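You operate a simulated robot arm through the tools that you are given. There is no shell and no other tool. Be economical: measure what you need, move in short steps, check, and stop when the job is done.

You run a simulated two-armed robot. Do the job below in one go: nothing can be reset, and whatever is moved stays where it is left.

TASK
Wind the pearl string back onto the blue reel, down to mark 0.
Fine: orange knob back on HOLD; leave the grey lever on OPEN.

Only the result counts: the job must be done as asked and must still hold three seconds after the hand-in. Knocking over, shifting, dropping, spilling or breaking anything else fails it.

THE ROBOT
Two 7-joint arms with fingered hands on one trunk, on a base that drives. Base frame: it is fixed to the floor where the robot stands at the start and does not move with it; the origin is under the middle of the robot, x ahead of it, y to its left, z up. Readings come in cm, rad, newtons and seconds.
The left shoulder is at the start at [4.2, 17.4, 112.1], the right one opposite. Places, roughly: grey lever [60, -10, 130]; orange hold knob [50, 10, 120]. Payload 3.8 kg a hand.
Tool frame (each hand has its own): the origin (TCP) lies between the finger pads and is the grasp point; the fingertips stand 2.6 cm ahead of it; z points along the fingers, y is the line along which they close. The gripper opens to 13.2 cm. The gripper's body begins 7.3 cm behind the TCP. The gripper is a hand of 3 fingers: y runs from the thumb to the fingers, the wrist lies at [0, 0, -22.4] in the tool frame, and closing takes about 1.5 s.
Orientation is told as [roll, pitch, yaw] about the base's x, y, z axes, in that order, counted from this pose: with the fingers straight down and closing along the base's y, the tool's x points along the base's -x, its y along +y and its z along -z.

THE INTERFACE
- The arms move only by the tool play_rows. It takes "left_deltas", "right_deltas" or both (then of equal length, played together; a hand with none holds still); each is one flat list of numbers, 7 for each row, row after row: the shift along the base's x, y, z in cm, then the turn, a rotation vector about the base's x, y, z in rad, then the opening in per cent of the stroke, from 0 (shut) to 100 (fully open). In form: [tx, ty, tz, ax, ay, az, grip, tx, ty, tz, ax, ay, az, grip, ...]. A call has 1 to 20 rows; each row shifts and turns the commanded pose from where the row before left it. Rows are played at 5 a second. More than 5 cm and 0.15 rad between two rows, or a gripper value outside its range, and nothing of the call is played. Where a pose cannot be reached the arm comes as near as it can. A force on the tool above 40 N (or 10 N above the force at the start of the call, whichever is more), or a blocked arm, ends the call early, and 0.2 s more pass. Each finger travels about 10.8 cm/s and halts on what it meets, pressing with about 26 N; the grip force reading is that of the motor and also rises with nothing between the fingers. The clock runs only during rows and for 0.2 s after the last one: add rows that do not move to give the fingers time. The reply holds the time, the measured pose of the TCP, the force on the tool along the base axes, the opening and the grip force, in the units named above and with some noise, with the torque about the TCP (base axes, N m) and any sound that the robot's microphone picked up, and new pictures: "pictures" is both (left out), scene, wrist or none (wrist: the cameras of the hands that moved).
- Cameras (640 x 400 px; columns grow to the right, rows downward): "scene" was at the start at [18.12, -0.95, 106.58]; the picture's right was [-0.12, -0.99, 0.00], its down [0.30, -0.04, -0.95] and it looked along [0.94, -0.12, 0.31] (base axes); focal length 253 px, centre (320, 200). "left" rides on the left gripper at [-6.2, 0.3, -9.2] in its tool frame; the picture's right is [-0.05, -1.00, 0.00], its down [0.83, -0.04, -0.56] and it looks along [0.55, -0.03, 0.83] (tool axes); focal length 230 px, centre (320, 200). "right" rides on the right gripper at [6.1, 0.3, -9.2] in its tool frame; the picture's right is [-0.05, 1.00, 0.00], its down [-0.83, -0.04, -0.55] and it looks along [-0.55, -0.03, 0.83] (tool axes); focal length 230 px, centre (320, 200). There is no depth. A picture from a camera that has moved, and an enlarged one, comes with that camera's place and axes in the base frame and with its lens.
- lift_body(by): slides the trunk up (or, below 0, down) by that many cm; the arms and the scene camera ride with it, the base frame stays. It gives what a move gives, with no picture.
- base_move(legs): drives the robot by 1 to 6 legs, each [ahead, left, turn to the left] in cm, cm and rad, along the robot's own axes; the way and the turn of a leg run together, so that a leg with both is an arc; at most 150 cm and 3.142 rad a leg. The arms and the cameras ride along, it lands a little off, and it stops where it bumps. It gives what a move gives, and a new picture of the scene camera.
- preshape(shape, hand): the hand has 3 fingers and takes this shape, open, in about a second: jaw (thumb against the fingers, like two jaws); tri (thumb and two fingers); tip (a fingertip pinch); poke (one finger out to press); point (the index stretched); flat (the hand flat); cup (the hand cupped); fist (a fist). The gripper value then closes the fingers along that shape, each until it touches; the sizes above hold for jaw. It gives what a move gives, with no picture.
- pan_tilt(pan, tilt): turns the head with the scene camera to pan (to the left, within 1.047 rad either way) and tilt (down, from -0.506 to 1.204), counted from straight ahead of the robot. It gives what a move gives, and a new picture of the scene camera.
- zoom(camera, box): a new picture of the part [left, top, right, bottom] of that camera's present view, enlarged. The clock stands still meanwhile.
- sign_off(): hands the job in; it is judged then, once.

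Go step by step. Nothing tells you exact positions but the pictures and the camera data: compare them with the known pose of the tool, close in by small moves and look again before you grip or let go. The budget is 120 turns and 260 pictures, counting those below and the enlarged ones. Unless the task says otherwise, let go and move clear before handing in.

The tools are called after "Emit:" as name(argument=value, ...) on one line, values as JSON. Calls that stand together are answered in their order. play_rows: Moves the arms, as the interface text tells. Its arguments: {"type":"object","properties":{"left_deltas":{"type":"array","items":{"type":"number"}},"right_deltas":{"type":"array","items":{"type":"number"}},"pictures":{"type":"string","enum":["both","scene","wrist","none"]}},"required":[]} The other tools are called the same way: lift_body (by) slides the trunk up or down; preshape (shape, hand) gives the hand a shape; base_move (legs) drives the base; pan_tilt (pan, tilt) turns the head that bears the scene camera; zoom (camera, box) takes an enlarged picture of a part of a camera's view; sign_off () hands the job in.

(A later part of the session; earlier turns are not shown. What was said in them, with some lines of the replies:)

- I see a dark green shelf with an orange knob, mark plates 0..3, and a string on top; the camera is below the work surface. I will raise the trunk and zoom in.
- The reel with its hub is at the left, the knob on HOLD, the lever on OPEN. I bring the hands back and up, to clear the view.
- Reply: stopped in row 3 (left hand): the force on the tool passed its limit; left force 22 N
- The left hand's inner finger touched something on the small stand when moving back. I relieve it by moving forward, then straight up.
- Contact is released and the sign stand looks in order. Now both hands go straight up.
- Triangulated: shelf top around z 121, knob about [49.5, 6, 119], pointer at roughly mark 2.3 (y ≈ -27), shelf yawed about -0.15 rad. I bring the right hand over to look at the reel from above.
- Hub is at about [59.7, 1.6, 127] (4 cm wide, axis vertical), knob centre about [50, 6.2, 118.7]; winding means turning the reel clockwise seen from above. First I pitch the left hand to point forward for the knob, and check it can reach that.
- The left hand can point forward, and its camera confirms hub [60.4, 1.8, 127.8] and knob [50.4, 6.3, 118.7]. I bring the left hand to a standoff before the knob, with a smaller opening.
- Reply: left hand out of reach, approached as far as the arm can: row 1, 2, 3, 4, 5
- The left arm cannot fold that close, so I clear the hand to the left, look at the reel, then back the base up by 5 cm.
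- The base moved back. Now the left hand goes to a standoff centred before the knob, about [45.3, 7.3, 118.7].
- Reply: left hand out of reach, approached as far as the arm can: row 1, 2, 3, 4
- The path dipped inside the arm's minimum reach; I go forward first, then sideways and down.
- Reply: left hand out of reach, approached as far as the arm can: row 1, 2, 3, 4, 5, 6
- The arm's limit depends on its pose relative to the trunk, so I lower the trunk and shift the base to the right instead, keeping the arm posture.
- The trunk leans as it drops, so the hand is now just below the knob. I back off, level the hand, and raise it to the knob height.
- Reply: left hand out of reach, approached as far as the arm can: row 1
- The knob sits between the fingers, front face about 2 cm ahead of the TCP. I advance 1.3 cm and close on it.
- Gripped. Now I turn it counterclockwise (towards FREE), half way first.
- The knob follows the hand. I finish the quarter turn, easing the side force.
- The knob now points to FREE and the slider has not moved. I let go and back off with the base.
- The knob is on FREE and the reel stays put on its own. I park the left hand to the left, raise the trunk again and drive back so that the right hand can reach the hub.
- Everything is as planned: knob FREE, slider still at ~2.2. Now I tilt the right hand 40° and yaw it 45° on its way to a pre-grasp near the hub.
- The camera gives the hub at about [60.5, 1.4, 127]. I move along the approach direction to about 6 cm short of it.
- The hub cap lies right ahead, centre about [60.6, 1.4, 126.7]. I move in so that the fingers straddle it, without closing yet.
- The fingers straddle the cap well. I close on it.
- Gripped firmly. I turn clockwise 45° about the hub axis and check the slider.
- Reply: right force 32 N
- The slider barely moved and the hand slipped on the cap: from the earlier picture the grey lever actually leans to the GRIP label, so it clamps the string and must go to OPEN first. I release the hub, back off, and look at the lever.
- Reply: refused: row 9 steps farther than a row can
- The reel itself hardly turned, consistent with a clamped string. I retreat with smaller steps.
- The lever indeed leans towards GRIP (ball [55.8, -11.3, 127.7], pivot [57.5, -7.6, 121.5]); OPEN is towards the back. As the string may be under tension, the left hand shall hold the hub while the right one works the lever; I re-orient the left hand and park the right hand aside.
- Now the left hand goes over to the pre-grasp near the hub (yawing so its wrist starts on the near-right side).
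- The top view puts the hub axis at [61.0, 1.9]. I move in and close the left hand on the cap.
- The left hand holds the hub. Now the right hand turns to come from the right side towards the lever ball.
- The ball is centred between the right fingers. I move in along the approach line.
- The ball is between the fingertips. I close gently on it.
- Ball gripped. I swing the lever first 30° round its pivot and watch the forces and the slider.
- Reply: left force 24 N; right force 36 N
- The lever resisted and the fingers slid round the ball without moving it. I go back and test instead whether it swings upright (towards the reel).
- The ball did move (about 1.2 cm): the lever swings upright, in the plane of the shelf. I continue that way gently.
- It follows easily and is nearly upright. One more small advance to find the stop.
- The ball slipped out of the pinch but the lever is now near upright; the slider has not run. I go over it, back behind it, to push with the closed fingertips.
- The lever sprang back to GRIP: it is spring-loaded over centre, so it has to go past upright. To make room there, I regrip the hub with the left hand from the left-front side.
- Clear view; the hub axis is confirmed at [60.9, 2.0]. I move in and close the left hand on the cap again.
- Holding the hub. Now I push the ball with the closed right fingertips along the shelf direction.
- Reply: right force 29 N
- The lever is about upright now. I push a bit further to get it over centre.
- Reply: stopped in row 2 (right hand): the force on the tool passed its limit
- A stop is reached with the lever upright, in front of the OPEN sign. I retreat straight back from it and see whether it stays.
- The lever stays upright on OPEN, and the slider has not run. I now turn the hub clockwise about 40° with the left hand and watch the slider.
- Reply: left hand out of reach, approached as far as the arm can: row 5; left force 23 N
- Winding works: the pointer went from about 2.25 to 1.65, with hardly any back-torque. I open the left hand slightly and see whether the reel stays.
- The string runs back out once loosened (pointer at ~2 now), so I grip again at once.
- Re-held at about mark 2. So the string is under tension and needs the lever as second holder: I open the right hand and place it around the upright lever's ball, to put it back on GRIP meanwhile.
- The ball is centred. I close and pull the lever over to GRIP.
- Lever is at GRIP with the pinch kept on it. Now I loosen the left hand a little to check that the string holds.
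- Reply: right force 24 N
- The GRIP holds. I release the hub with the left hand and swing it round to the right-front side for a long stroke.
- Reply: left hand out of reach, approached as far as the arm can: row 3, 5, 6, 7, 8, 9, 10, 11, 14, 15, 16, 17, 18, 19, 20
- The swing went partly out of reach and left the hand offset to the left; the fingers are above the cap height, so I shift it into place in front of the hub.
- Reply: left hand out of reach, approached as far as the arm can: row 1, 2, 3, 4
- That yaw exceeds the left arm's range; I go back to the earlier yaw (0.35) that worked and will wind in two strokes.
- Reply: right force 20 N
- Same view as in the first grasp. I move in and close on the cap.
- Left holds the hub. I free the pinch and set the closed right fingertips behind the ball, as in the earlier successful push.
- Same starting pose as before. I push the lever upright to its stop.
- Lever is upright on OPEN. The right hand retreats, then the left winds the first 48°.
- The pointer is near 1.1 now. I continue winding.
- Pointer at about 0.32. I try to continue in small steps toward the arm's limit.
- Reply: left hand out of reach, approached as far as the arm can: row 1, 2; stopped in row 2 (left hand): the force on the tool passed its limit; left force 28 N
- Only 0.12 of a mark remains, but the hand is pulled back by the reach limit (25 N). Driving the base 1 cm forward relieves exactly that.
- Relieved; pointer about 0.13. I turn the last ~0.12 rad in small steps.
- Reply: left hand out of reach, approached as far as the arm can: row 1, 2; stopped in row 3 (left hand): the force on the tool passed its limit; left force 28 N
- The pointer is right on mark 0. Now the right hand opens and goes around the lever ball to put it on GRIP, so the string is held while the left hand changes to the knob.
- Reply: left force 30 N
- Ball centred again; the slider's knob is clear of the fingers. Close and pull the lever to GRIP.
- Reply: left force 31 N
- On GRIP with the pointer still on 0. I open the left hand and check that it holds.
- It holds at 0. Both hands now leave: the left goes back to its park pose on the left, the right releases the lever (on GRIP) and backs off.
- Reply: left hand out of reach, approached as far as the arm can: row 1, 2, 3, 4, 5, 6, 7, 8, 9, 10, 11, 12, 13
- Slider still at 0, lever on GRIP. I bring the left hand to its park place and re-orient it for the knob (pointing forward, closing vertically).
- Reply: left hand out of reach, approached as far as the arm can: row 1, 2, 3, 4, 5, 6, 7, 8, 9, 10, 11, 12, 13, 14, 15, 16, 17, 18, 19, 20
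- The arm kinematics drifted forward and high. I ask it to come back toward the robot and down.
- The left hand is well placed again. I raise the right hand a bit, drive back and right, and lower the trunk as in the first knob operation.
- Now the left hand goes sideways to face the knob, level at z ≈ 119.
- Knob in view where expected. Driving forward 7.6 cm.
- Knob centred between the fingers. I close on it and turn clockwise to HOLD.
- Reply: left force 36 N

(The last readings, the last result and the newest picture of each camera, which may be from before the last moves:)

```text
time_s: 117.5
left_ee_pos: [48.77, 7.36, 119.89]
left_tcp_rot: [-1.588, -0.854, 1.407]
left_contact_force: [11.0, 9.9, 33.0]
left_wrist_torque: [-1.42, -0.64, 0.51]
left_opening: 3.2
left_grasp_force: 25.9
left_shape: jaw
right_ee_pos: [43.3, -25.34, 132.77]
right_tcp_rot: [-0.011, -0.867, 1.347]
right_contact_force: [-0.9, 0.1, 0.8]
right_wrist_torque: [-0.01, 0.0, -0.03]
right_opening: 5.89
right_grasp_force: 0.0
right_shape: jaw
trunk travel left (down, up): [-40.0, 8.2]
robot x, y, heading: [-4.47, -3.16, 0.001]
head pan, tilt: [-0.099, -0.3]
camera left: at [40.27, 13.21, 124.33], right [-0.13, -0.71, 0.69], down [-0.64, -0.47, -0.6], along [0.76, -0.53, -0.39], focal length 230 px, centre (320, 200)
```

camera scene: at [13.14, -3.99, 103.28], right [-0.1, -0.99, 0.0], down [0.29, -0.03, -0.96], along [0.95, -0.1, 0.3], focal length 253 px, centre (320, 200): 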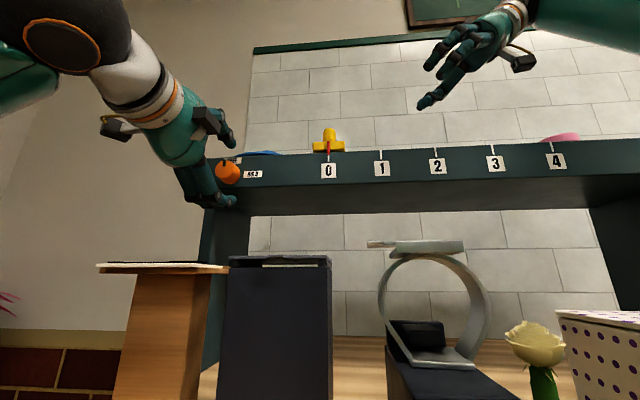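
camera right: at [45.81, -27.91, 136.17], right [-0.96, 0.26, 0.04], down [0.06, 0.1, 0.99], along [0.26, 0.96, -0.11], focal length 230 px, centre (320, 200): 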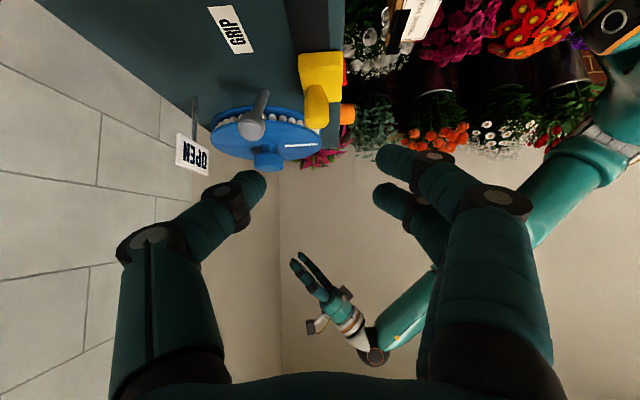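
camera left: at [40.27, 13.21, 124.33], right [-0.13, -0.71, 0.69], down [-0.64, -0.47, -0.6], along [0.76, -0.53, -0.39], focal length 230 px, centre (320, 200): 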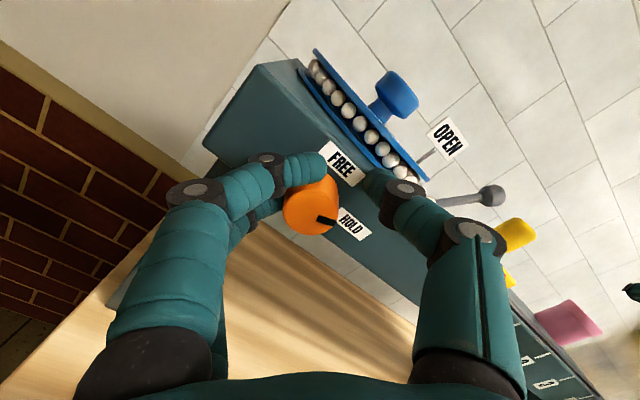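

The mark seems to point to HOLD already and the torque rose (stop). I release and look.

Emit:
play_rows(left_deltas=[0, 0, 0, 0, 0, 0, 20, 0, 0, 0, 0, 0, 0, 35, 0, 0, 0, 0, 0, 0, 50, 0, 0, 0, 0, 0, 0, 60, 0, 0, 0, 0, 0, 0, 60], pictures="wrist")

Emit:
zoom(camera="left", box=[220, 100, 460, 300])

```text
time_s: 118.7
left_ee_pos: [48.76, 7.18, 118.91]
left_tcp_rot: [-1.551, -0.858, 1.373]
left_contact_force: [-0.5, 0.9, 0.4]
left_wrist_torque: [0.02, 0.04, -0.03]
left_opening: 7.85
left_grasp_force: 0.1
left_shape: jaw
right_ee_pos: [43.34, -25.32, 132.6]
right_tcp_rot: [-0.009, -0.867, 1.348]
right_contact_force: [-0.1, 0.2, 0.3]
right_wrist_torque: [-0.03, -0.01, -0.04]
right_opening: 5.89
right_grasp_force: 0.1
right_shape: jaw
trunk travel left (down, up): [-40.0, 8.2]
robot x, y, heading: [-4.88, -3.44, 0.002]
head pan, tilt: [-0.099, -0.3]
camera left: at [40.5, 12.98, 123.64], right [-0.12, -0.71, 0.69], down [-0.66, -0.46, -0.59], along [0.74, -0.53, -0.41], focal length 230 px, centre (320, 200)
```

left: 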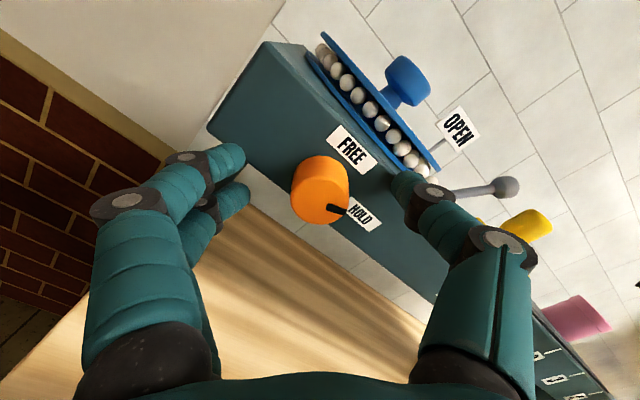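

```text
2.00 times, centred on (340, 200) of left
camera zoom: at [40.5, 12.98, 123.64], right [-0.12, -0.71, 0.69], down [-0.66, -0.46, -0.59], along [0.74, -0.53, -0.41], focal length 460 px, centre (280, 200)
```

zoom: 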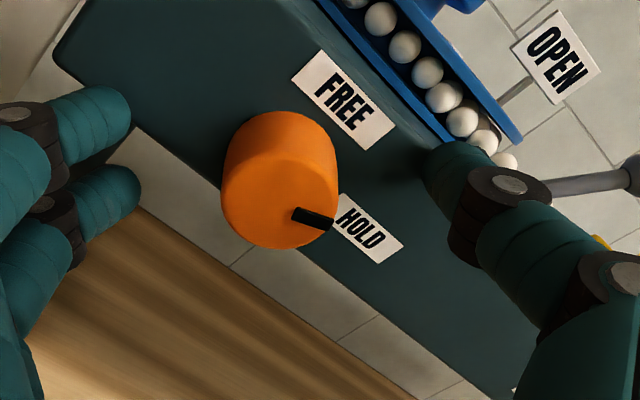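

The knob is about 20° short of HOLD. I grip it again and turn the rest.

Emit:
play_rows(left_deltas=[0.2, 0, 0, 0, 0, 0, 45, 0, 0, 0, 0, 0, 0, 30, 0, 0, 0, 0, 0, 0, 15, 0, 0, 0, 0, 0, 0, 3, 0, 0, 0, 0, 0, 0, 3, 0, 0, 0, 0, 0, 0, 3, 0, 0, 0, 0.11, -0.022, 0, 3, 0, 0, 0, 0.11, -0.022, 0, 3, 0, 0, 0, 0.11, -0.022, 0, 3, 0, 0, 0, 0, 0, 0, 3], pictures="wrist")

Emit:
zoom(camera="left", box=[220, 100, 460, 300])

```text
time_s: 120.9
left_ee_pos: [49.15, 7.56, 119.76]
left_tcp_rot: [-1.594, -1.025, 1.422]
left_contact_force: [-6.0, 3.6, 3.5]
left_wrist_torque: [-3.13, 0.48, -0.16]
left_opening: 6.8
left_grasp_force: 25.5
left_shape: jaw
right_ee_pos: [43.29, -25.14, 132.52]
right_tcp_rot: [-0.009, -0.867, 1.345]
right_contact_force: [0.8, -0.4, 0.1]
right_wrist_torque: [-0.02, 0.02, -0.04]
right_opening: 5.88
right_grasp_force: 0.2
right_shape: jaw
trunk travel left (down, up): [-40.0, 8.2]
robot x, y, heading: [-4.88, -3.34, -0.003]
head pan, tilt: [-0.099, -0.3]
stopped in row 10 (left hand): the arm was blocked; the commanded pose is now the measured one
camera left: at [40.34, 12.49, 124.83], right [-0.15, -0.81, 0.56], down [-0.62, -0.37, -0.69], along [0.77, -0.45, -0.45], focal length 230 px, centre (320, 200)
```

left: 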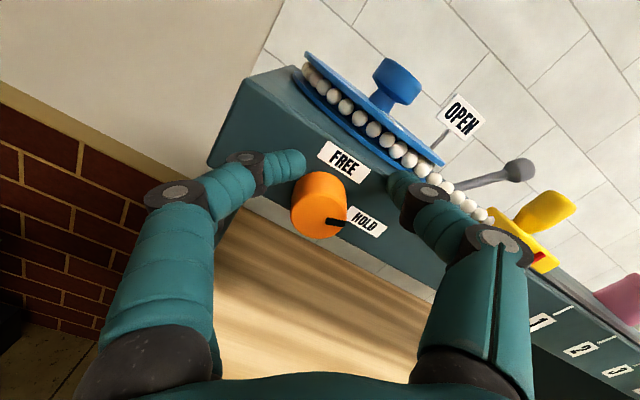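

```text
2.00 times, centred on (340, 200) of left
camera zoom: at [40.34, 12.49, 124.83], right [-0.15, -0.81, 0.56], down [-0.62, -0.37, -0.69], along [0.77, -0.45, -0.45], focal length 460 px, centre (280, 200)
```

zoom: 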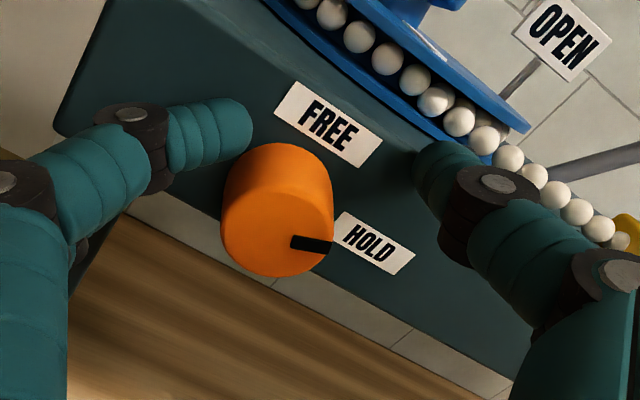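

The thumb is caught on the shelf's top edge, as the fingers are too deep. I open, back off a little, roll the hand nearer to horizontal, and look.

Emit:
play_rows(left_deltas=[0, 0, 0, 0, 0, 0, 50, 0, 0, 0, 0, 0, 0, 60, -0.7, 0.1, -0.2, 0, 0, 0, 60, -0.7, 0, -0.3, 0, 0, 0, 60, 0, -0.3, -0.2, 0.12, -0.024, 0, 60, 0, -0.3, 0, 0.1, -0.02, 0, 60, 0, 0, 0, 0, 0, 0, 60], pictures="wrist")

```text
time_s: 122.5
left_ee_pos: [47.77, 6.91, 119.01]
left_tcp_rot: [-1.616, -1.26, 1.438]
left_contact_force: [0.3, -0.4, 0.5]
left_wrist_torque: [-0.02, -0.03, -0.04]
left_opening: 7.86
left_grasp_force: 0.1
left_shape: jaw
right_ee_pos: [43.41, -25.33, 132.53]
right_tcp_rot: [-0.006, -0.868, 1.345]
right_contact_force: [-0.7, 0.0, 0.4]
right_wrist_torque: [0.0, -0.04, 0.0]
right_opening: 5.89
right_grasp_force: 0.1
right_shape: jaw
trunk travel left (down, up): [-40.0, 8.2]
robot x, y, heading: [-5.03, -3.35, -0.003]
head pan, tilt: [-0.099, -0.3]
camera left: at [38.88, 10.69, 124.66], right [-0.17, -0.92, 0.36], down [-0.59, -0.2, -0.78], along [0.79, -0.34, -0.51], focal length 230 px, centre (320, 200)
```

left: 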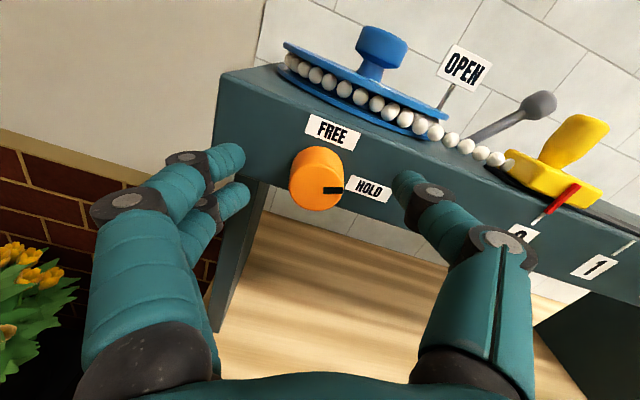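

Now I can grip cleanly at this roll, about 18° from HOLD. Advance 0.8 cm, close, and turn.

Emit:
play_rows(left_deltas=[0.4, -0.1, 0, 0, 0, 0, 55, 0.4, -0.05, 0, 0, 0, 0, 50, 0, 0, 0, 0, 0, 0, 40, 0, 0, 0, 0, 0, 0, 25, 0, 0, 0, 0, 0, 0, 10, 0, 0, 0, 0, 0, 0, 3, 0, 0, 0, 0, 0, 0, 3, 0, 0, 0, 0.11, -0.022, 0, 3, 0, 0, 0, 0.11, -0.022, 0, 3, 0, 0, 0, 0.11, -0.022, 0, 3, 0, 0, 0, 0, 0, 0, 3], pictures="wrist")

Emit:
zoom(camera="left", box=[220, 100, 460, 300])

```text
time_s: 124.9
left_ee_pos: [48.49, 6.7, 118.78]
left_tcp_rot: [2.253, -1.538, -2.43]
left_contact_force: [3.1, -0.3, 0.6]
left_wrist_torque: [0.01, 0.0, 0.0]
left_opening: 2.14
left_grasp_force: 25.6
left_shape: jaw
right_ee_pos: [43.4, -25.33, 132.57]
right_tcp_rot: [-0.006, -0.867, 1.345]
right_contact_force: [-0.4, 0.9, 0.7]
right_wrist_torque: [-0.02, -0.01, 0.0]
right_opening: 5.88
right_grasp_force: 0.1
right_shape: jaw
trunk travel left (down, up): [-40.0, 8.2]
robot x, y, heading: [-4.43, -3.23, -0.002]
head pan, tilt: [-0.099, -0.3]
camera left: at [39.32, 8.54, 124.87], right [-0.18, -0.98, 0.03], down [-0.53, 0.07, -0.84], along [0.83, -0.17, -0.54], focal length 230 px, centre (320, 200)
```

left: 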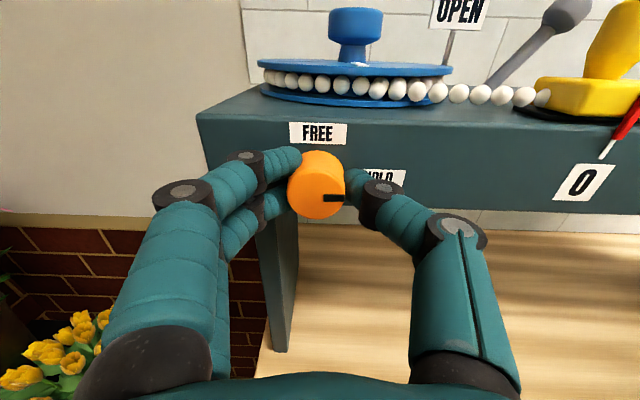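

```text
2.00 times, centred on (340, 200) of left
camera zoom: at [39.32, 8.54, 124.87], right [-0.18, -0.98, 0.03], down [-0.53, 0.07, -0.84], along [0.83, -0.17, -0.54], focal length 460 px, centre (280, 200)
```

zoom: 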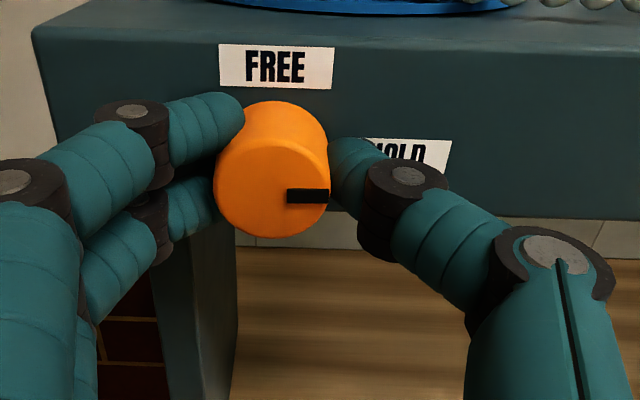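

The knob is squarely on HOLD now. I release it and back the base off.

Emit:
play_rows(left_deltas=[0, 0, 0, 0, 0, 0, 20, 0, 0, 0, 0, 0, 0, 35, 0, 0, 0, 0, 0, 0, 50, 0, 0, 0, 0, 0, 0, 60, 0, 0, 0, 0, 0, 0, 60], pictures="none")

Emit:
base_move(legs=[[-8, 0, 0]])

Emit:
zoom(camera="scene", box=[200, 120, 440, 240])

```text
time_s: 126.1
left_ee_pos: [48.53, 6.73, 118.71]
left_tcp_rot: [2.296, -1.539, -2.475]
left_contact_force: [-0.3, 0.3, 0.0]
left_wrist_torque: [-0.02, -0.01, -0.01]
left_opening: 7.87
left_grasp_force: 0.1
left_shape: jaw
right_ee_pos: [43.51, -25.31, 132.6]
right_tcp_rot: [-0.007, -0.868, 1.346]
right_contact_force: [0.7, 0.0, -0.8]
right_wrist_torque: [-0.01, 0.01, -0.02]
right_opening: 5.91
right_grasp_force: 0.0
right_shape: jaw
trunk travel left (down, up): [-40.0, 8.2]
robot x, y, heading: [-4.5, -2.93, 0.003]
head pan, tilt: [-0.099, -0.3]
```

```text
time_s: 127.1
left_ee_pos: [40.84, 6.62, 118.93]
left_tcp_rot: [2.305, -1.54, -2.482]
left_contact_force: [-0.9, 0.5, -0.2]
left_wrist_torque: [-0.03, 0.04, -0.02]
left_opening: 7.88
left_grasp_force: 0.1
left_shape: jaw
right_ee_pos: [35.62, -25.32, 132.5]
right_tcp_rot: [-0.009, -0.867, 1.346]
right_contact_force: [0.5, -0.5, -0.7]
right_wrist_torque: [-0.04, -0.02, -0.01]
right_opening: 5.9
right_grasp_force: 0.1
right_shape: jaw
trunk travel left (down, up): [-40.0, 8.2]
robot x, y, heading: [-12.46, -3.19, -0.002]
head pan, tilt: [-0.099, -0.3]
camera scene: at [5.32, -3.96, 103.29], right [-0.1, -1.0, 0.0], down [0.29, -0.03, -0.96], along [0.95, -0.09, 0.3], focal length 253 px, centre (320, 200)
```

scene: 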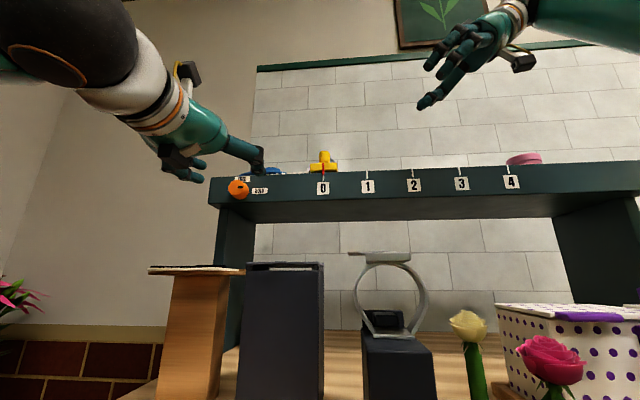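

```text
2.67 times, centred on (320, 180) of scene
camera zoom: at [5.32, -3.96, 103.29], right [-0.1, -1.0, 0.0], down [0.29, -0.03, -0.96], along [0.95, -0.09, 0.3], focal length 675 px, centre (320, 253)
```

zoom: 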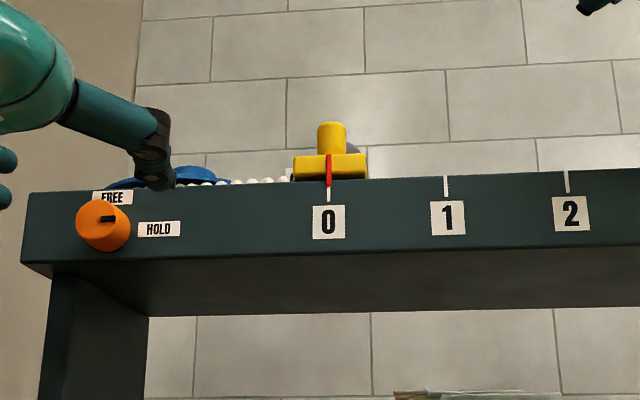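

Knob on HOLD, pointer on 0. Now back to the lever: I park the left hand, raise the trunk and drive back to the former spot.

Emit:
play_rows(left_deltas=[0, 3.5, 0, 0, 0, 0, 60, 0, 3.5, 0, 0, 0, 0, 60, 0, 3.5, 0, 0, 0, 0, 60, 0, 3.5, 0, 0, 0, 0, 60, 0, 0, 0, 0, 0, 0, 60], pictures="none")

Emit:
lift_body(by=8.1)

Emit:
base_move(legs=[[0, 8, 0], [12.0, 0, 0]])

```text
time_s: 128.3
left_ee_pos: [40.78, 20.84, 118.8]
left_tcp_rot: [2.278, -1.54, -2.457]
left_contact_force: [-0.5, 0.7, 0.4]
left_wrist_torque: [0.02, 0.0, -0.01]
left_opening: 7.88
left_grasp_force: 0.1
left_shape: jaw
right_ee_pos: [35.72, -25.37, 132.65]
right_tcp_rot: [-0.008, -0.867, 1.343]
right_contact_force: [-0.4, -0.7, -0.4]
right_wrist_torque: [-0.01, 0.04, 0.03]
right_opening: 5.89
right_grasp_force: 0.0
right_shape: jaw
trunk travel left (down, up): [-40.0, 8.2]
robot x, y, heading: [-12.69, -3.44, -0.002]
head pan, tilt: [-0.099, -0.3]
```

```text
time_s: 129.5
left_ee_pos: [41.07, 20.79, 126.79]
left_tcp_rot: [2.223, -1.542, -2.401]
left_contact_force: [-0.1, 0.1, -1.1]
left_wrist_torque: [0.03, -0.01, 0.02]
left_opening: 7.87
left_grasp_force: 0.2
left_shape: jaw
right_ee_pos: [35.87, -25.29, 140.45]
right_tcp_rot: [-0.001, -0.867, 1.341]
right_contact_force: [0.9, -0.3, -0.9]
right_wrist_torque: [0.03, 0.01, 0.0]
right_opening: 5.89
right_grasp_force: 0.0
right_shape: jaw
trunk travel left (down, up): [-48.1, 0.1]
robot x, y, heading: [-12.31, -3.1, -0.001]
head pan, tilt: [-0.099, -0.3]
```

```text
time_s: 131.4
left_ee_pos: [52.56, 28.82, 127.03]
left_tcp_rot: [2.317, -1.54, -2.492]
left_contact_force: [0.6, -0.5, 0.5]
left_wrist_torque: [0.02, -0.03, 0.02]
left_opening: 7.88
left_grasp_force: 0.2
left_shape: jaw
right_ee_pos: [47.48, -17.19, 140.79]
right_tcp_rot: [-0.012, -0.869, 1.349]
right_contact_force: [-0.5, -0.5, 0.7]
right_wrist_torque: [-0.01, 0.02, 0.0]
right_opening: 5.9
right_grasp_force: 0.1
right_shape: jaw
trunk travel left (down, up): [-48.1, 0.1]
robot x, y, heading: [-0.63, 5.18, 0.0]
head pan, tilt: [-0.099, -0.3]
camera scene: at [18.18, 4.06, 114.34], right [-0.1, -1.0, 0.0], down [0.29, -0.03, -0.96], along [0.95, -0.09, 0.3], focal length 253 px, centre (320, 200)
```

scene: 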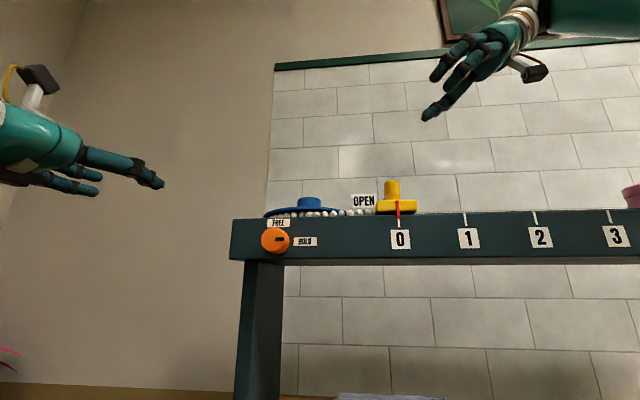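

Now the right hand, closed, goes behind the lever ball again.

Emit:
play_rows(right_deltas=[2.7, 0, -1, 0, 0, 0, 30, 2.7, 0, -1, 0, 0, 0, 15, 2.6, 0, -2, 0, 0, 0, 3, 0, 0.6, -2.5, 0, 0, 0, 3, 0, 0.6, -2.5, 0, 0, 0, 3, 0, 0.7, -2, 0, 0, 0, 3, 0, 0, 0, 0, 0, 0, 3], pictures="both")

```text
time_s: 133.0
left_ee_pos: [52.54, 28.89, 127.04]
left_tcp_rot: [2.31, -1.541, -2.488]
left_contact_force: [-0.7, -0.5, -0.4]
left_wrist_torque: [-0.01, 0.01, 0.0]
left_opening: 7.89
left_grasp_force: 0.1
left_shape: jaw
right_ee_pos: [55.66, -15.35, 129.77]
right_tcp_rot: [-0.009, -0.869, 1.348]
right_contact_force: [0.1, 0.1, -0.3]
right_wrist_torque: [0.0, 0.02, 0.03]
right_opening: 0.45
right_grasp_force: 0.0
right_shape: jaw
trunk travel left (down, up): [-48.1, 0.1]
robot x, y, heading: [-0.7, 4.38, 0.008]
head pan, tilt: [-0.099, -0.3]
camera scene: at [18.2, 4.09, 114.32], right [-0.1, -1.0, 0.0], down [0.29, -0.03, -0.96], along [0.95, -0.09, 0.3], focal length 253 px, centre (320, 200)
camera right: at [52.85, -26.07, 130.96], right [-0.97, 0.26, 0.03], down [0.06, 0.1, 0.99], along [0.25, 0.96, -0.11], focal length 230 px, centre (320, 200)
```

scene: 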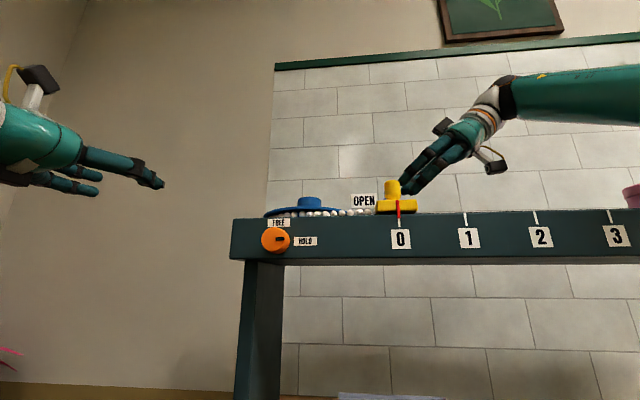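
right: 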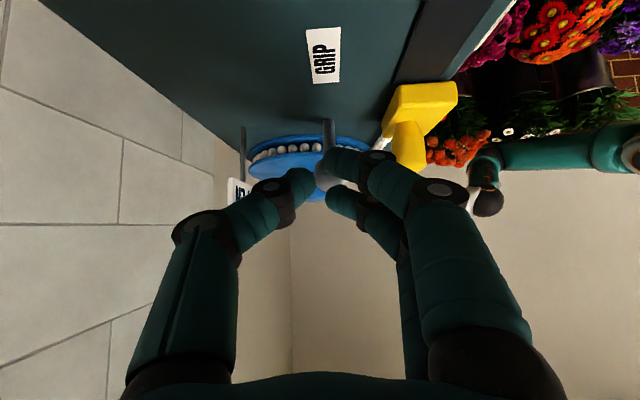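

Same start as the two earlier pushes. I push the lever upright to OPEN.

Emit:
play_rows(right_deltas=[0.2, 1, 0.1, 0, 0, 0, 3, 0.2, 1, 0.1, 0, 0, 0, 3, 0.2, 1, 0.1, 0, 0, 0, 3, 0.2, 1, 0.1, 0, 0, 0, 3, 0.2, 1, 0.1, 0, 0, 0, 3, 0.1, 0.6, 0.1, 0, 0, 0, 3, 0, 0, 0, 0, 0, 0, 3], pictures="both")

Emit:
zoom(camera="scene", box=[240, 150, 480, 270])

```text
time_s: 134.6
left_ee_pos: [52.32, 28.73, 127.1]
left_tcp_rot: [2.333, -1.536, -2.509]
left_contact_force: [0.0, -0.4, -0.3]
left_wrist_torque: [0.0, -0.02, -0.01]
left_opening: 7.9
left_grasp_force: 0.1
left_shape: jaw
right_ee_pos: [56.52, -10.02, 130.57]
right_tcp_rot: [-0.014, -0.871, 1.354]
right_contact_force: [-8.1, -10.2, 16.9]
right_wrist_torque: [0.15, 0.17, 0.19]
right_opening: 0.6
right_grasp_force: 0.0
right_shape: jaw
trunk travel left (down, up): [-48.1, 0.1]
robot x, y, heading: [-0.72, 5.0, 0.004]
head pan, tilt: [-0.099, -0.3]
camera scene: at [17.96, 3.94, 114.38], right [-0.1, -1.0, 0.0], down [0.3, -0.03, -0.95], along [0.95, -0.09, 0.3], focal length 253 px, centre (320, 200)
camera right: at [53.67, -20.64, 131.89], right [-0.97, 0.26, 0.03], down [0.06, 0.1, 0.99], along [0.26, 0.96, -0.11], focal length 230 px, centre (320, 200)
```

scene: 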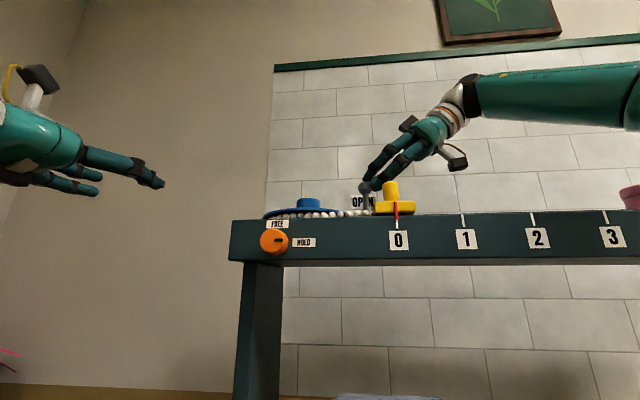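
right: 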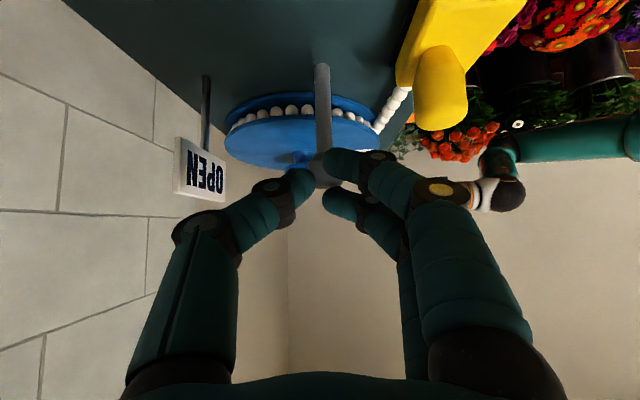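

```text
2.67 times, centred on (360, 210) of scene
camera zoom: at [17.96, 3.94, 114.38], right [-0.1, -1.0, 0.0], down [0.3, -0.03, -0.95], along [0.95, -0.09, 0.3], focal length 675 px, centre (213, 173)
```

zoom: 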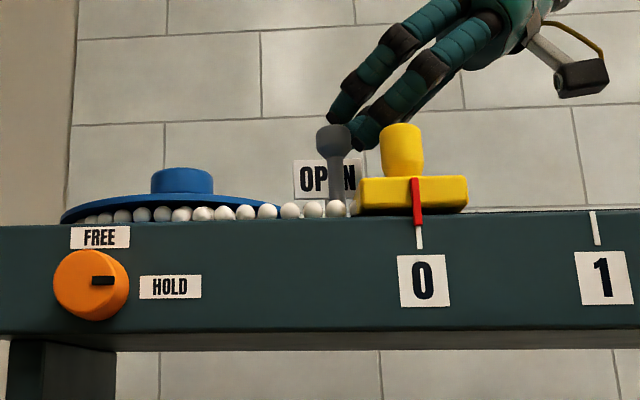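

Lever upright on OPEN, HOLD carries the string, pointer at 0. I retreat the right hand as before and check.

Emit:
play_rows(right_deltas=[-0.1, -0.5, 0.2, 0, 0, 0, 3, -0.2, -1, 0.2, 0, 0, 0, 3, -0.2, -1, 0.2, 0, 0, 0, 3, -0.2, -1, 0.5, 0, 0, 0, 3, -0.2, -1.5, 1, 0, 0, 0, 3, -0.2, -1.5, 2, 0, 0, 0, 3, -2, -1, 2, 0, 0, 0, 3, -3, 0, 1, 0, 0, 0, 3, 0, 0, 0, 0, 0, 0, 3], pictures="both")

Emit:
zoom(camera="scene", box=[240, 150, 480, 270])

```text
time_s: 136.6
left_ee_pos: [52.72, 28.98, 126.85]
left_tcp_rot: [2.291, -1.541, -2.467]
left_contact_force: [-0.4, 0.3, 0.5]
left_wrist_torque: [0.01, 0.02, 0.0]
left_opening: 7.88
left_grasp_force: 0.1
left_shape: jaw
right_ee_pos: [50.87, -17.19, 137.44]
right_tcp_rot: [-0.008, -0.868, 1.348]
right_contact_force: [0.1, 0.0, -0.4]
right_wrist_torque: [-0.01, 0.01, -0.03]
right_opening: 0.45
right_grasp_force: 0.1
right_shape: jaw
trunk travel left (down, up): [-48.1, 0.1]
robot x, y, heading: [-0.29, 5.25, 0.006]
head pan, tilt: [-0.099, -0.3]
camera scene: at [18.27, 4.12, 114.3], right [-0.1, -1.0, 0.0], down [0.29, -0.03, -0.96], along [0.95, -0.09, 0.3], focal length 253 px, centre (320, 200)
camera right: at [48.03, -27.91, 138.76], right [-0.97, 0.26, 0.04], down [0.06, 0.1, 0.99], along [0.25, 0.96, -0.12], focal length 230 px, centre (320, 200)
```

scene: 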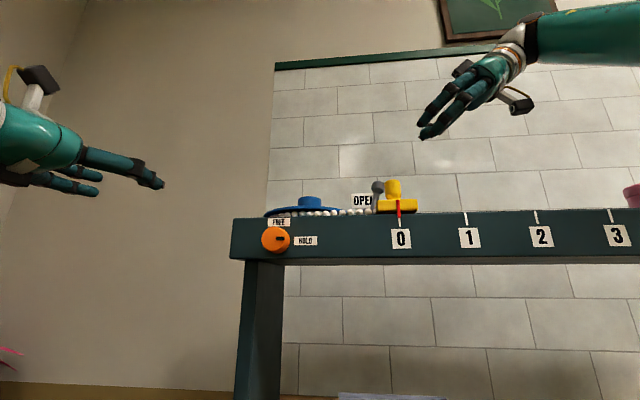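
right: 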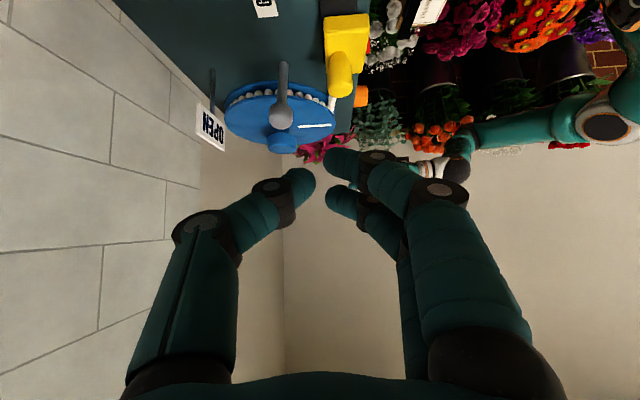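

```text
2.67 times, centred on (360, 210) of scene
camera zoom: at [18.27, 4.12, 114.3], right [-0.1, -1.0, 0.0], down [0.29, -0.03, -0.96], along [0.95, -0.09, 0.3], focal length 675 px, centre (213, 173)
```

zoom: 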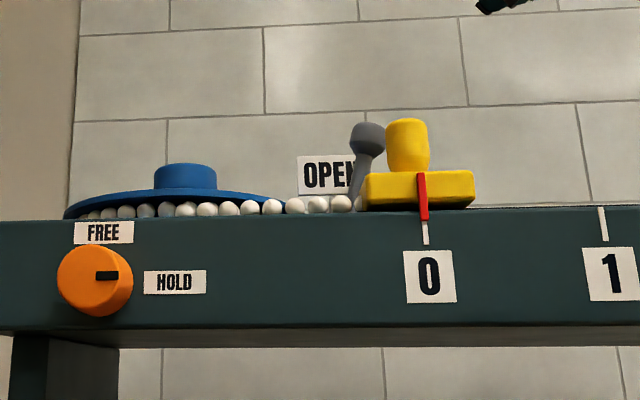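

The lever came back a little with the hand (leans ~12°). I go behind it again and push fully to the stop.

Emit:
play_rows(right_deltas=[2.5, 0, -1, 0, 0, 0, 3, 2.4, 0, -1.6, 0, 0, 0, 3, 0, 0.9, -2.5, 0, 0, 0, 3, 0, 0.9, -2.5, 0, 0, 0, 3, 0, 0, 0, 0, 0, 0, 3], pictures="scene")

Emit:
zoom(camera="right", box=[220, 80, 460, 240])

```text
time_s: 137.8
left_ee_pos: [52.52, 28.85, 126.92]
left_tcp_rot: [2.312, -1.538, -2.489]
left_contact_force: [0.3, 0.7, -0.2]
left_wrist_torque: [-0.01, 0.0, 0.0]
left_opening: 7.84
left_grasp_force: 0.1
left_shape: jaw
right_ee_pos: [55.64, -15.48, 129.73]
right_tcp_rot: [-0.011, -0.869, 1.349]
right_contact_force: [-0.6, 0.1, 1.2]
right_wrist_torque: [0.02, 0.02, -0.01]
right_opening: 0.44
right_grasp_force: 0.1
right_shape: jaw
trunk travel left (down, up): [-48.1, 0.1]
robot x, y, heading: [-0.74, 4.96, 0.004]
head pan, tilt: [-0.099, -0.3]
camera scene: at [18.2, 4.1, 114.32], right [-0.1, -1.0, 0.0], down [0.29, -0.03, -0.96], along [0.95, -0.09, 0.3], focal length 253 px, centre (320, 200)
```

scene: 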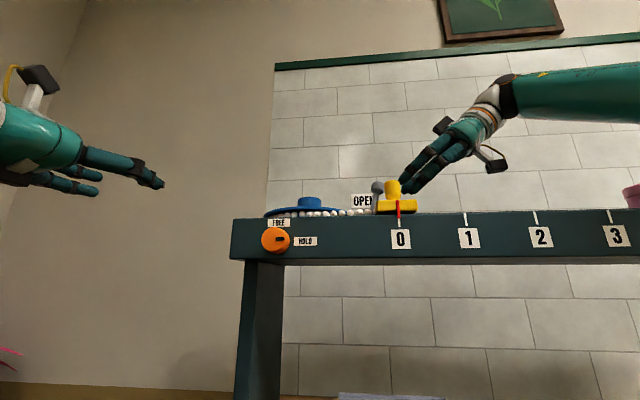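

```text
2.50 times, centred on (340, 160) of right
camera zoom: at [52.71, -26.06, 131.12], right [-0.97, 0.26, 0.03], down [0.06, 0.1, 0.99], along [0.25, 0.96, -0.11], focal length 575 px, centre (270, 300)
```

zoom: 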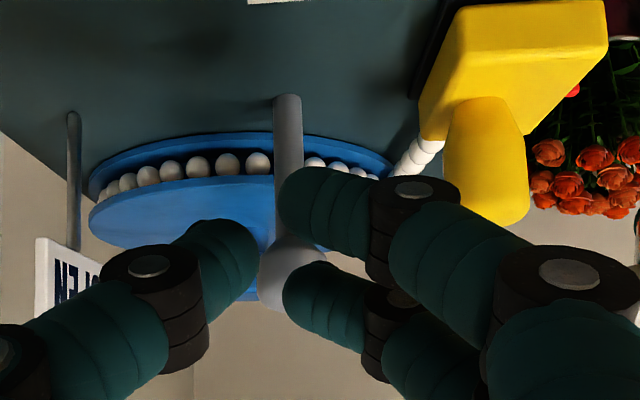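

The ball wedges lightly between the fingertips, so this time I push to the stop, then open the hand before retreating.

Emit:
play_rows(right_deltas=[0.2, 1, 0.1, 0, 0, 0, 3, 0.2, 1, 0.1, 0, 0, 0, 3, 0.2, 1, 0.15, 0, 0, 0, 3, 0.2, 1, 0.15, 0, 0, 0, 3, 0.2, 1, 0.15, 0, 0, 0, 3, 0.15, 0.8, 0.1, 0, 0, 0, 3, 0, 0, 0, 0, 0, 0, 3], pictures="wrist")

Emit:
zoom(camera="scene", box=[240, 150, 480, 270])

```text
time_s: 139.4
left_ee_pos: [52.47, 28.63, 127.1]
left_tcp_rot: [2.299, -1.536, -2.476]
left_contact_force: [-0.1, 0.7, -0.1]
left_wrist_torque: [-0.03, 0.0, 0.01]
left_opening: 7.86
left_grasp_force: 0.0
left_shape: jaw
right_ee_pos: [56.41, -10.0, 130.73]
right_tcp_rot: [-0.011, -0.87, 1.347]
right_contact_force: [-7.6, -13.6, 7.1]
right_wrist_torque: [-0.09, 0.15, 0.2]
right_opening: 0.52
right_grasp_force: 0.1
right_shape: jaw
trunk travel left (down, up): [-48.1, 0.1]
robot x, y, heading: [-0.25, 4.8, 0.005]
head pan, tilt: [-0.099, -0.3]
camera right: at [53.68, -20.61, 131.94], right [-0.96, 0.26, 0.03], down [0.06, 0.1, 0.99], along [0.26, 0.96, -0.11], focal length 230 px, centre (320, 200)
```

right: 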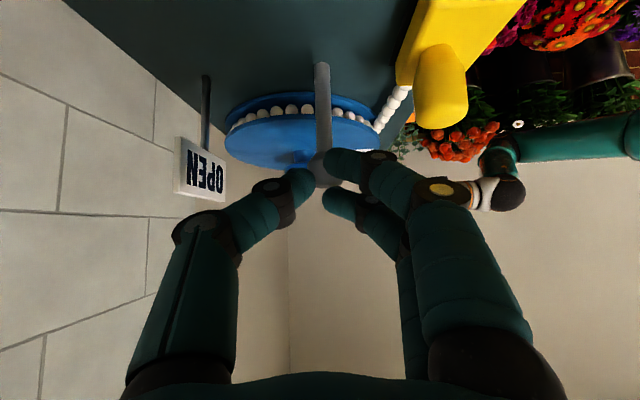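

```text
2.67 times, centred on (360, 210) of scene
camera zoom: at [18.04, 3.87, 114.36], right [-0.1, -1.0, 0.0], down [0.3, -0.03, -0.95], along [0.95, -0.09, 0.3], focal length 675 px, centre (213, 173)
```

zoom: 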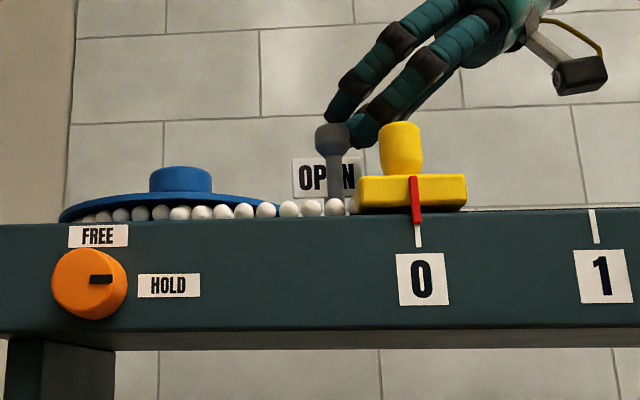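

Upright at the stop. Now I open the hand, then retreat along its own approach line.

Emit:
play_rows(right_deltas=[0, 0, 0, 0, 0, 0, 20, 0, 0, 0, 0, 0, 0, 40, 0, 0, 0, 0, 0, 0, 50, -0.15, -0.75, 0.65, 0, 0, 0, 50, -0.2, -1, 0.9, 0, 0, 0, 50, -0.3, -1.5, 1.3, 0, 0, 0, 50, -0.4, -2, 1.6, 0, 0, 0, 50, -1, -2, 2, 0, 0, 0, 50, 0, 0, 0, 0, 0, 0, 50], pictures="both")

Emit:
zoom(camera="scene", box=[240, 150, 480, 270])

```text
time_s: 141.4
left_ee_pos: [52.75, 28.9, 126.86]
left_tcp_rot: [2.29, -1.541, -2.467]
left_contact_force: [-0.4, 0.8, -0.1]
left_wrist_torque: [-0.02, 0.02, -0.02]
left_opening: 7.89
left_grasp_force: 0.0
left_shape: jaw
right_ee_pos: [54.82, -16.76, 137.04]
right_tcp_rot: [-0.006, -0.867, 1.347]
right_contact_force: [-0.2, 0.6, -0.3]
right_wrist_torque: [-0.01, 0.01, 0.05]
right_opening: 6.53
right_grasp_force: 0.1
right_shape: jaw
trunk travel left (down, up): [-48.1, 0.1]
robot x, y, heading: [-0.29, 4.79, 0.0]
head pan, tilt: [-0.099, -0.3]
camera scene: at [18.24, 4.09, 114.3], right [-0.1, -1.0, 0.0], down [0.29, -0.03, -0.96], along [0.95, -0.09, 0.3], focal length 253 px, centre (320, 200)
camera right: at [52.02, -27.44, 138.38], right [-0.97, 0.26, 0.03], down [0.06, 0.1, 0.99], along [0.25, 0.96, -0.11], focal length 230 px, centre (320, 200)
```

scene: 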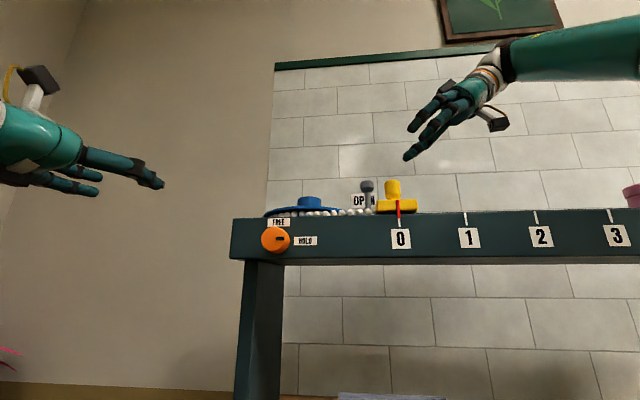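
right: 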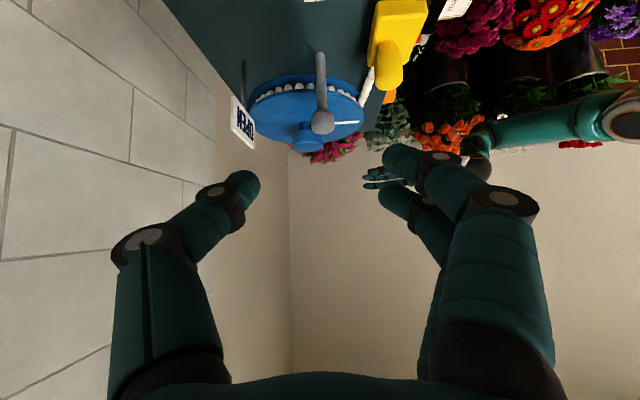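

```text
2.67 times, centred on (360, 210) of scene
camera zoom: at [18.24, 4.09, 114.3], right [-0.1, -1.0, 0.0], down [0.29, -0.03, -0.96], along [0.95, -0.09, 0.3], focal length 675 px, centre (213, 173)
```

zoom: 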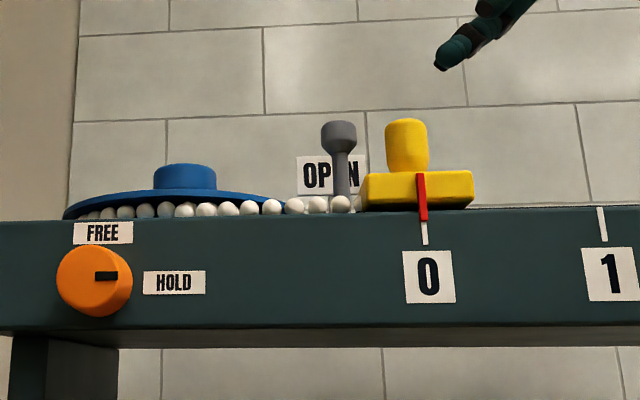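

Lever upright on OPEN, knob on HOLD, pointer on 0. I move the right hand a bit further away, wait three seconds, and check again.

Emit:
play_rows(right_deltas=[-2, -2, 2, 0, 0, 0, 50, -3, -2, 1, 0, 0, 0, 50, -3, -2, 0, 0, 0, 0, 50, 0, 0, 0, 0, 0, 0, 50, 0, 0, 0, 0, 0, 0, 50, 0, 0, 0, 0, 0, 0, 50, 0, 0, 0, 0, 0, 0, 50, 0, 0, 0, 0, 0, 0, 50, 0, 0, 0, 0, 0, 0, 50, 0, 0, 0, 0, 0, 0, 50, 0, 0, 0, 0, 0, 0, 50, 0, 0, 0, 0, 0, 0, 50, 0, 0, 0, 0, 0, 0, 50, 0, 0, 0, 0, 0, 0, 50, 0, 0, 0, 0, 0, 0, 50, 0, 0, 0, 0, 0, 0, 50], pictures="wrist")

Emit:
zoom(camera="scene", box=[240, 150, 480, 270])

Emit:
zoom(camera="scene", box=[360, 180, 440, 250])

```text
time_s: 144.8
left_ee_pos: [52.73, 28.89, 126.94]
left_tcp_rot: [2.303, -1.539, -2.478]
left_contact_force: [-0.1, 0.6, -0.7]
left_wrist_torque: [-0.03, -0.01, 0.04]
left_opening: 7.9
left_grasp_force: 0.0
left_shape: jaw
right_ee_pos: [46.74, -22.66, 140.14]
right_tcp_rot: [-0.008, -0.868, 1.346]
right_contact_force: [-0.8, -0.5, -1.6]
right_wrist_torque: [0.03, -0.03, 0.01]
right_opening: 6.56
right_grasp_force: 0.0
right_shape: jaw
trunk travel left (down, up): [-48.1, 0.1]
robot x, y, heading: [-0.45, 4.65, 0.005]
head pan, tilt: [-0.099, -0.3]
camera right: at [43.86, -33.26, 141.43], right [-0.97, 0.26, 0.03], down [0.06, 0.1, 0.99], along [0.25, 0.96, -0.11], focal length 230 px, centre (320, 200)
```

right: 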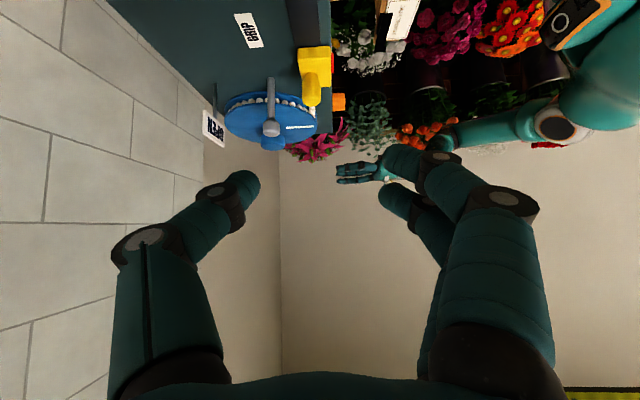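

```text
2.67 times, centred on (360, 210) of scene
camera zoom: at [18.22, 4.09, 114.31], right [-0.1, -1.0, 0.0], down [0.29, -0.03, -0.96], along [0.95, -0.09, 0.3], focal length 675 px, centre (213, 173)
```

zoom: 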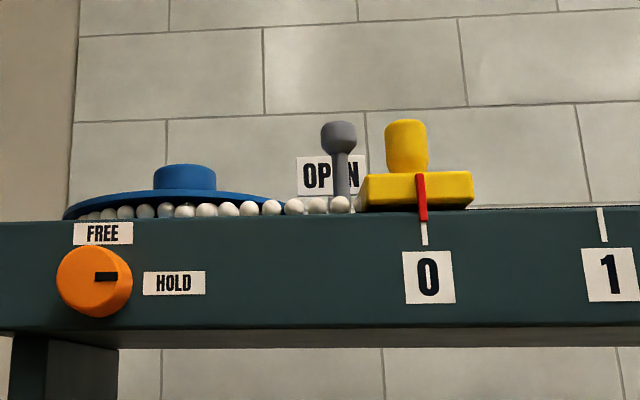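

```text
5.71 times, centred on (400, 215) of scene
camera zoom: at [18.22, 4.09, 114.31], right [-0.1, -1.0, 0.0], down [0.29, -0.03, -0.96], along [0.95, -0.09, 0.3], focal length 1446 px, centre (-137, 114)
```

zoom: 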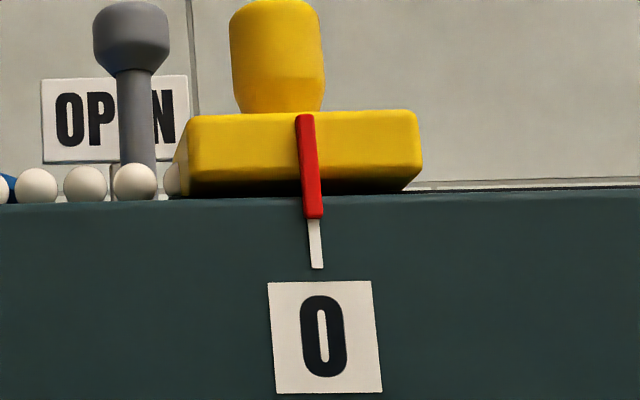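

Everything holds: the pointer sits on mark 0, the knob on HOLD and the lever upright on OPEN, with both hands clear. I hand it in.

Emit:
sign_off()

```text
The job is handed in.
```

The pearl string is wound back onto the blue reel with the pointer on mark 0. The orange knob is on HOLD and the grey lever is on OPEN. I watched it for about three seconds before handing in, and nothing moved.

The lever was actually on GRIP at the start, so I moved it to OPEN. Early on, the left hand bumped the small sign stand lightly. It looked in order when I checked it right after.
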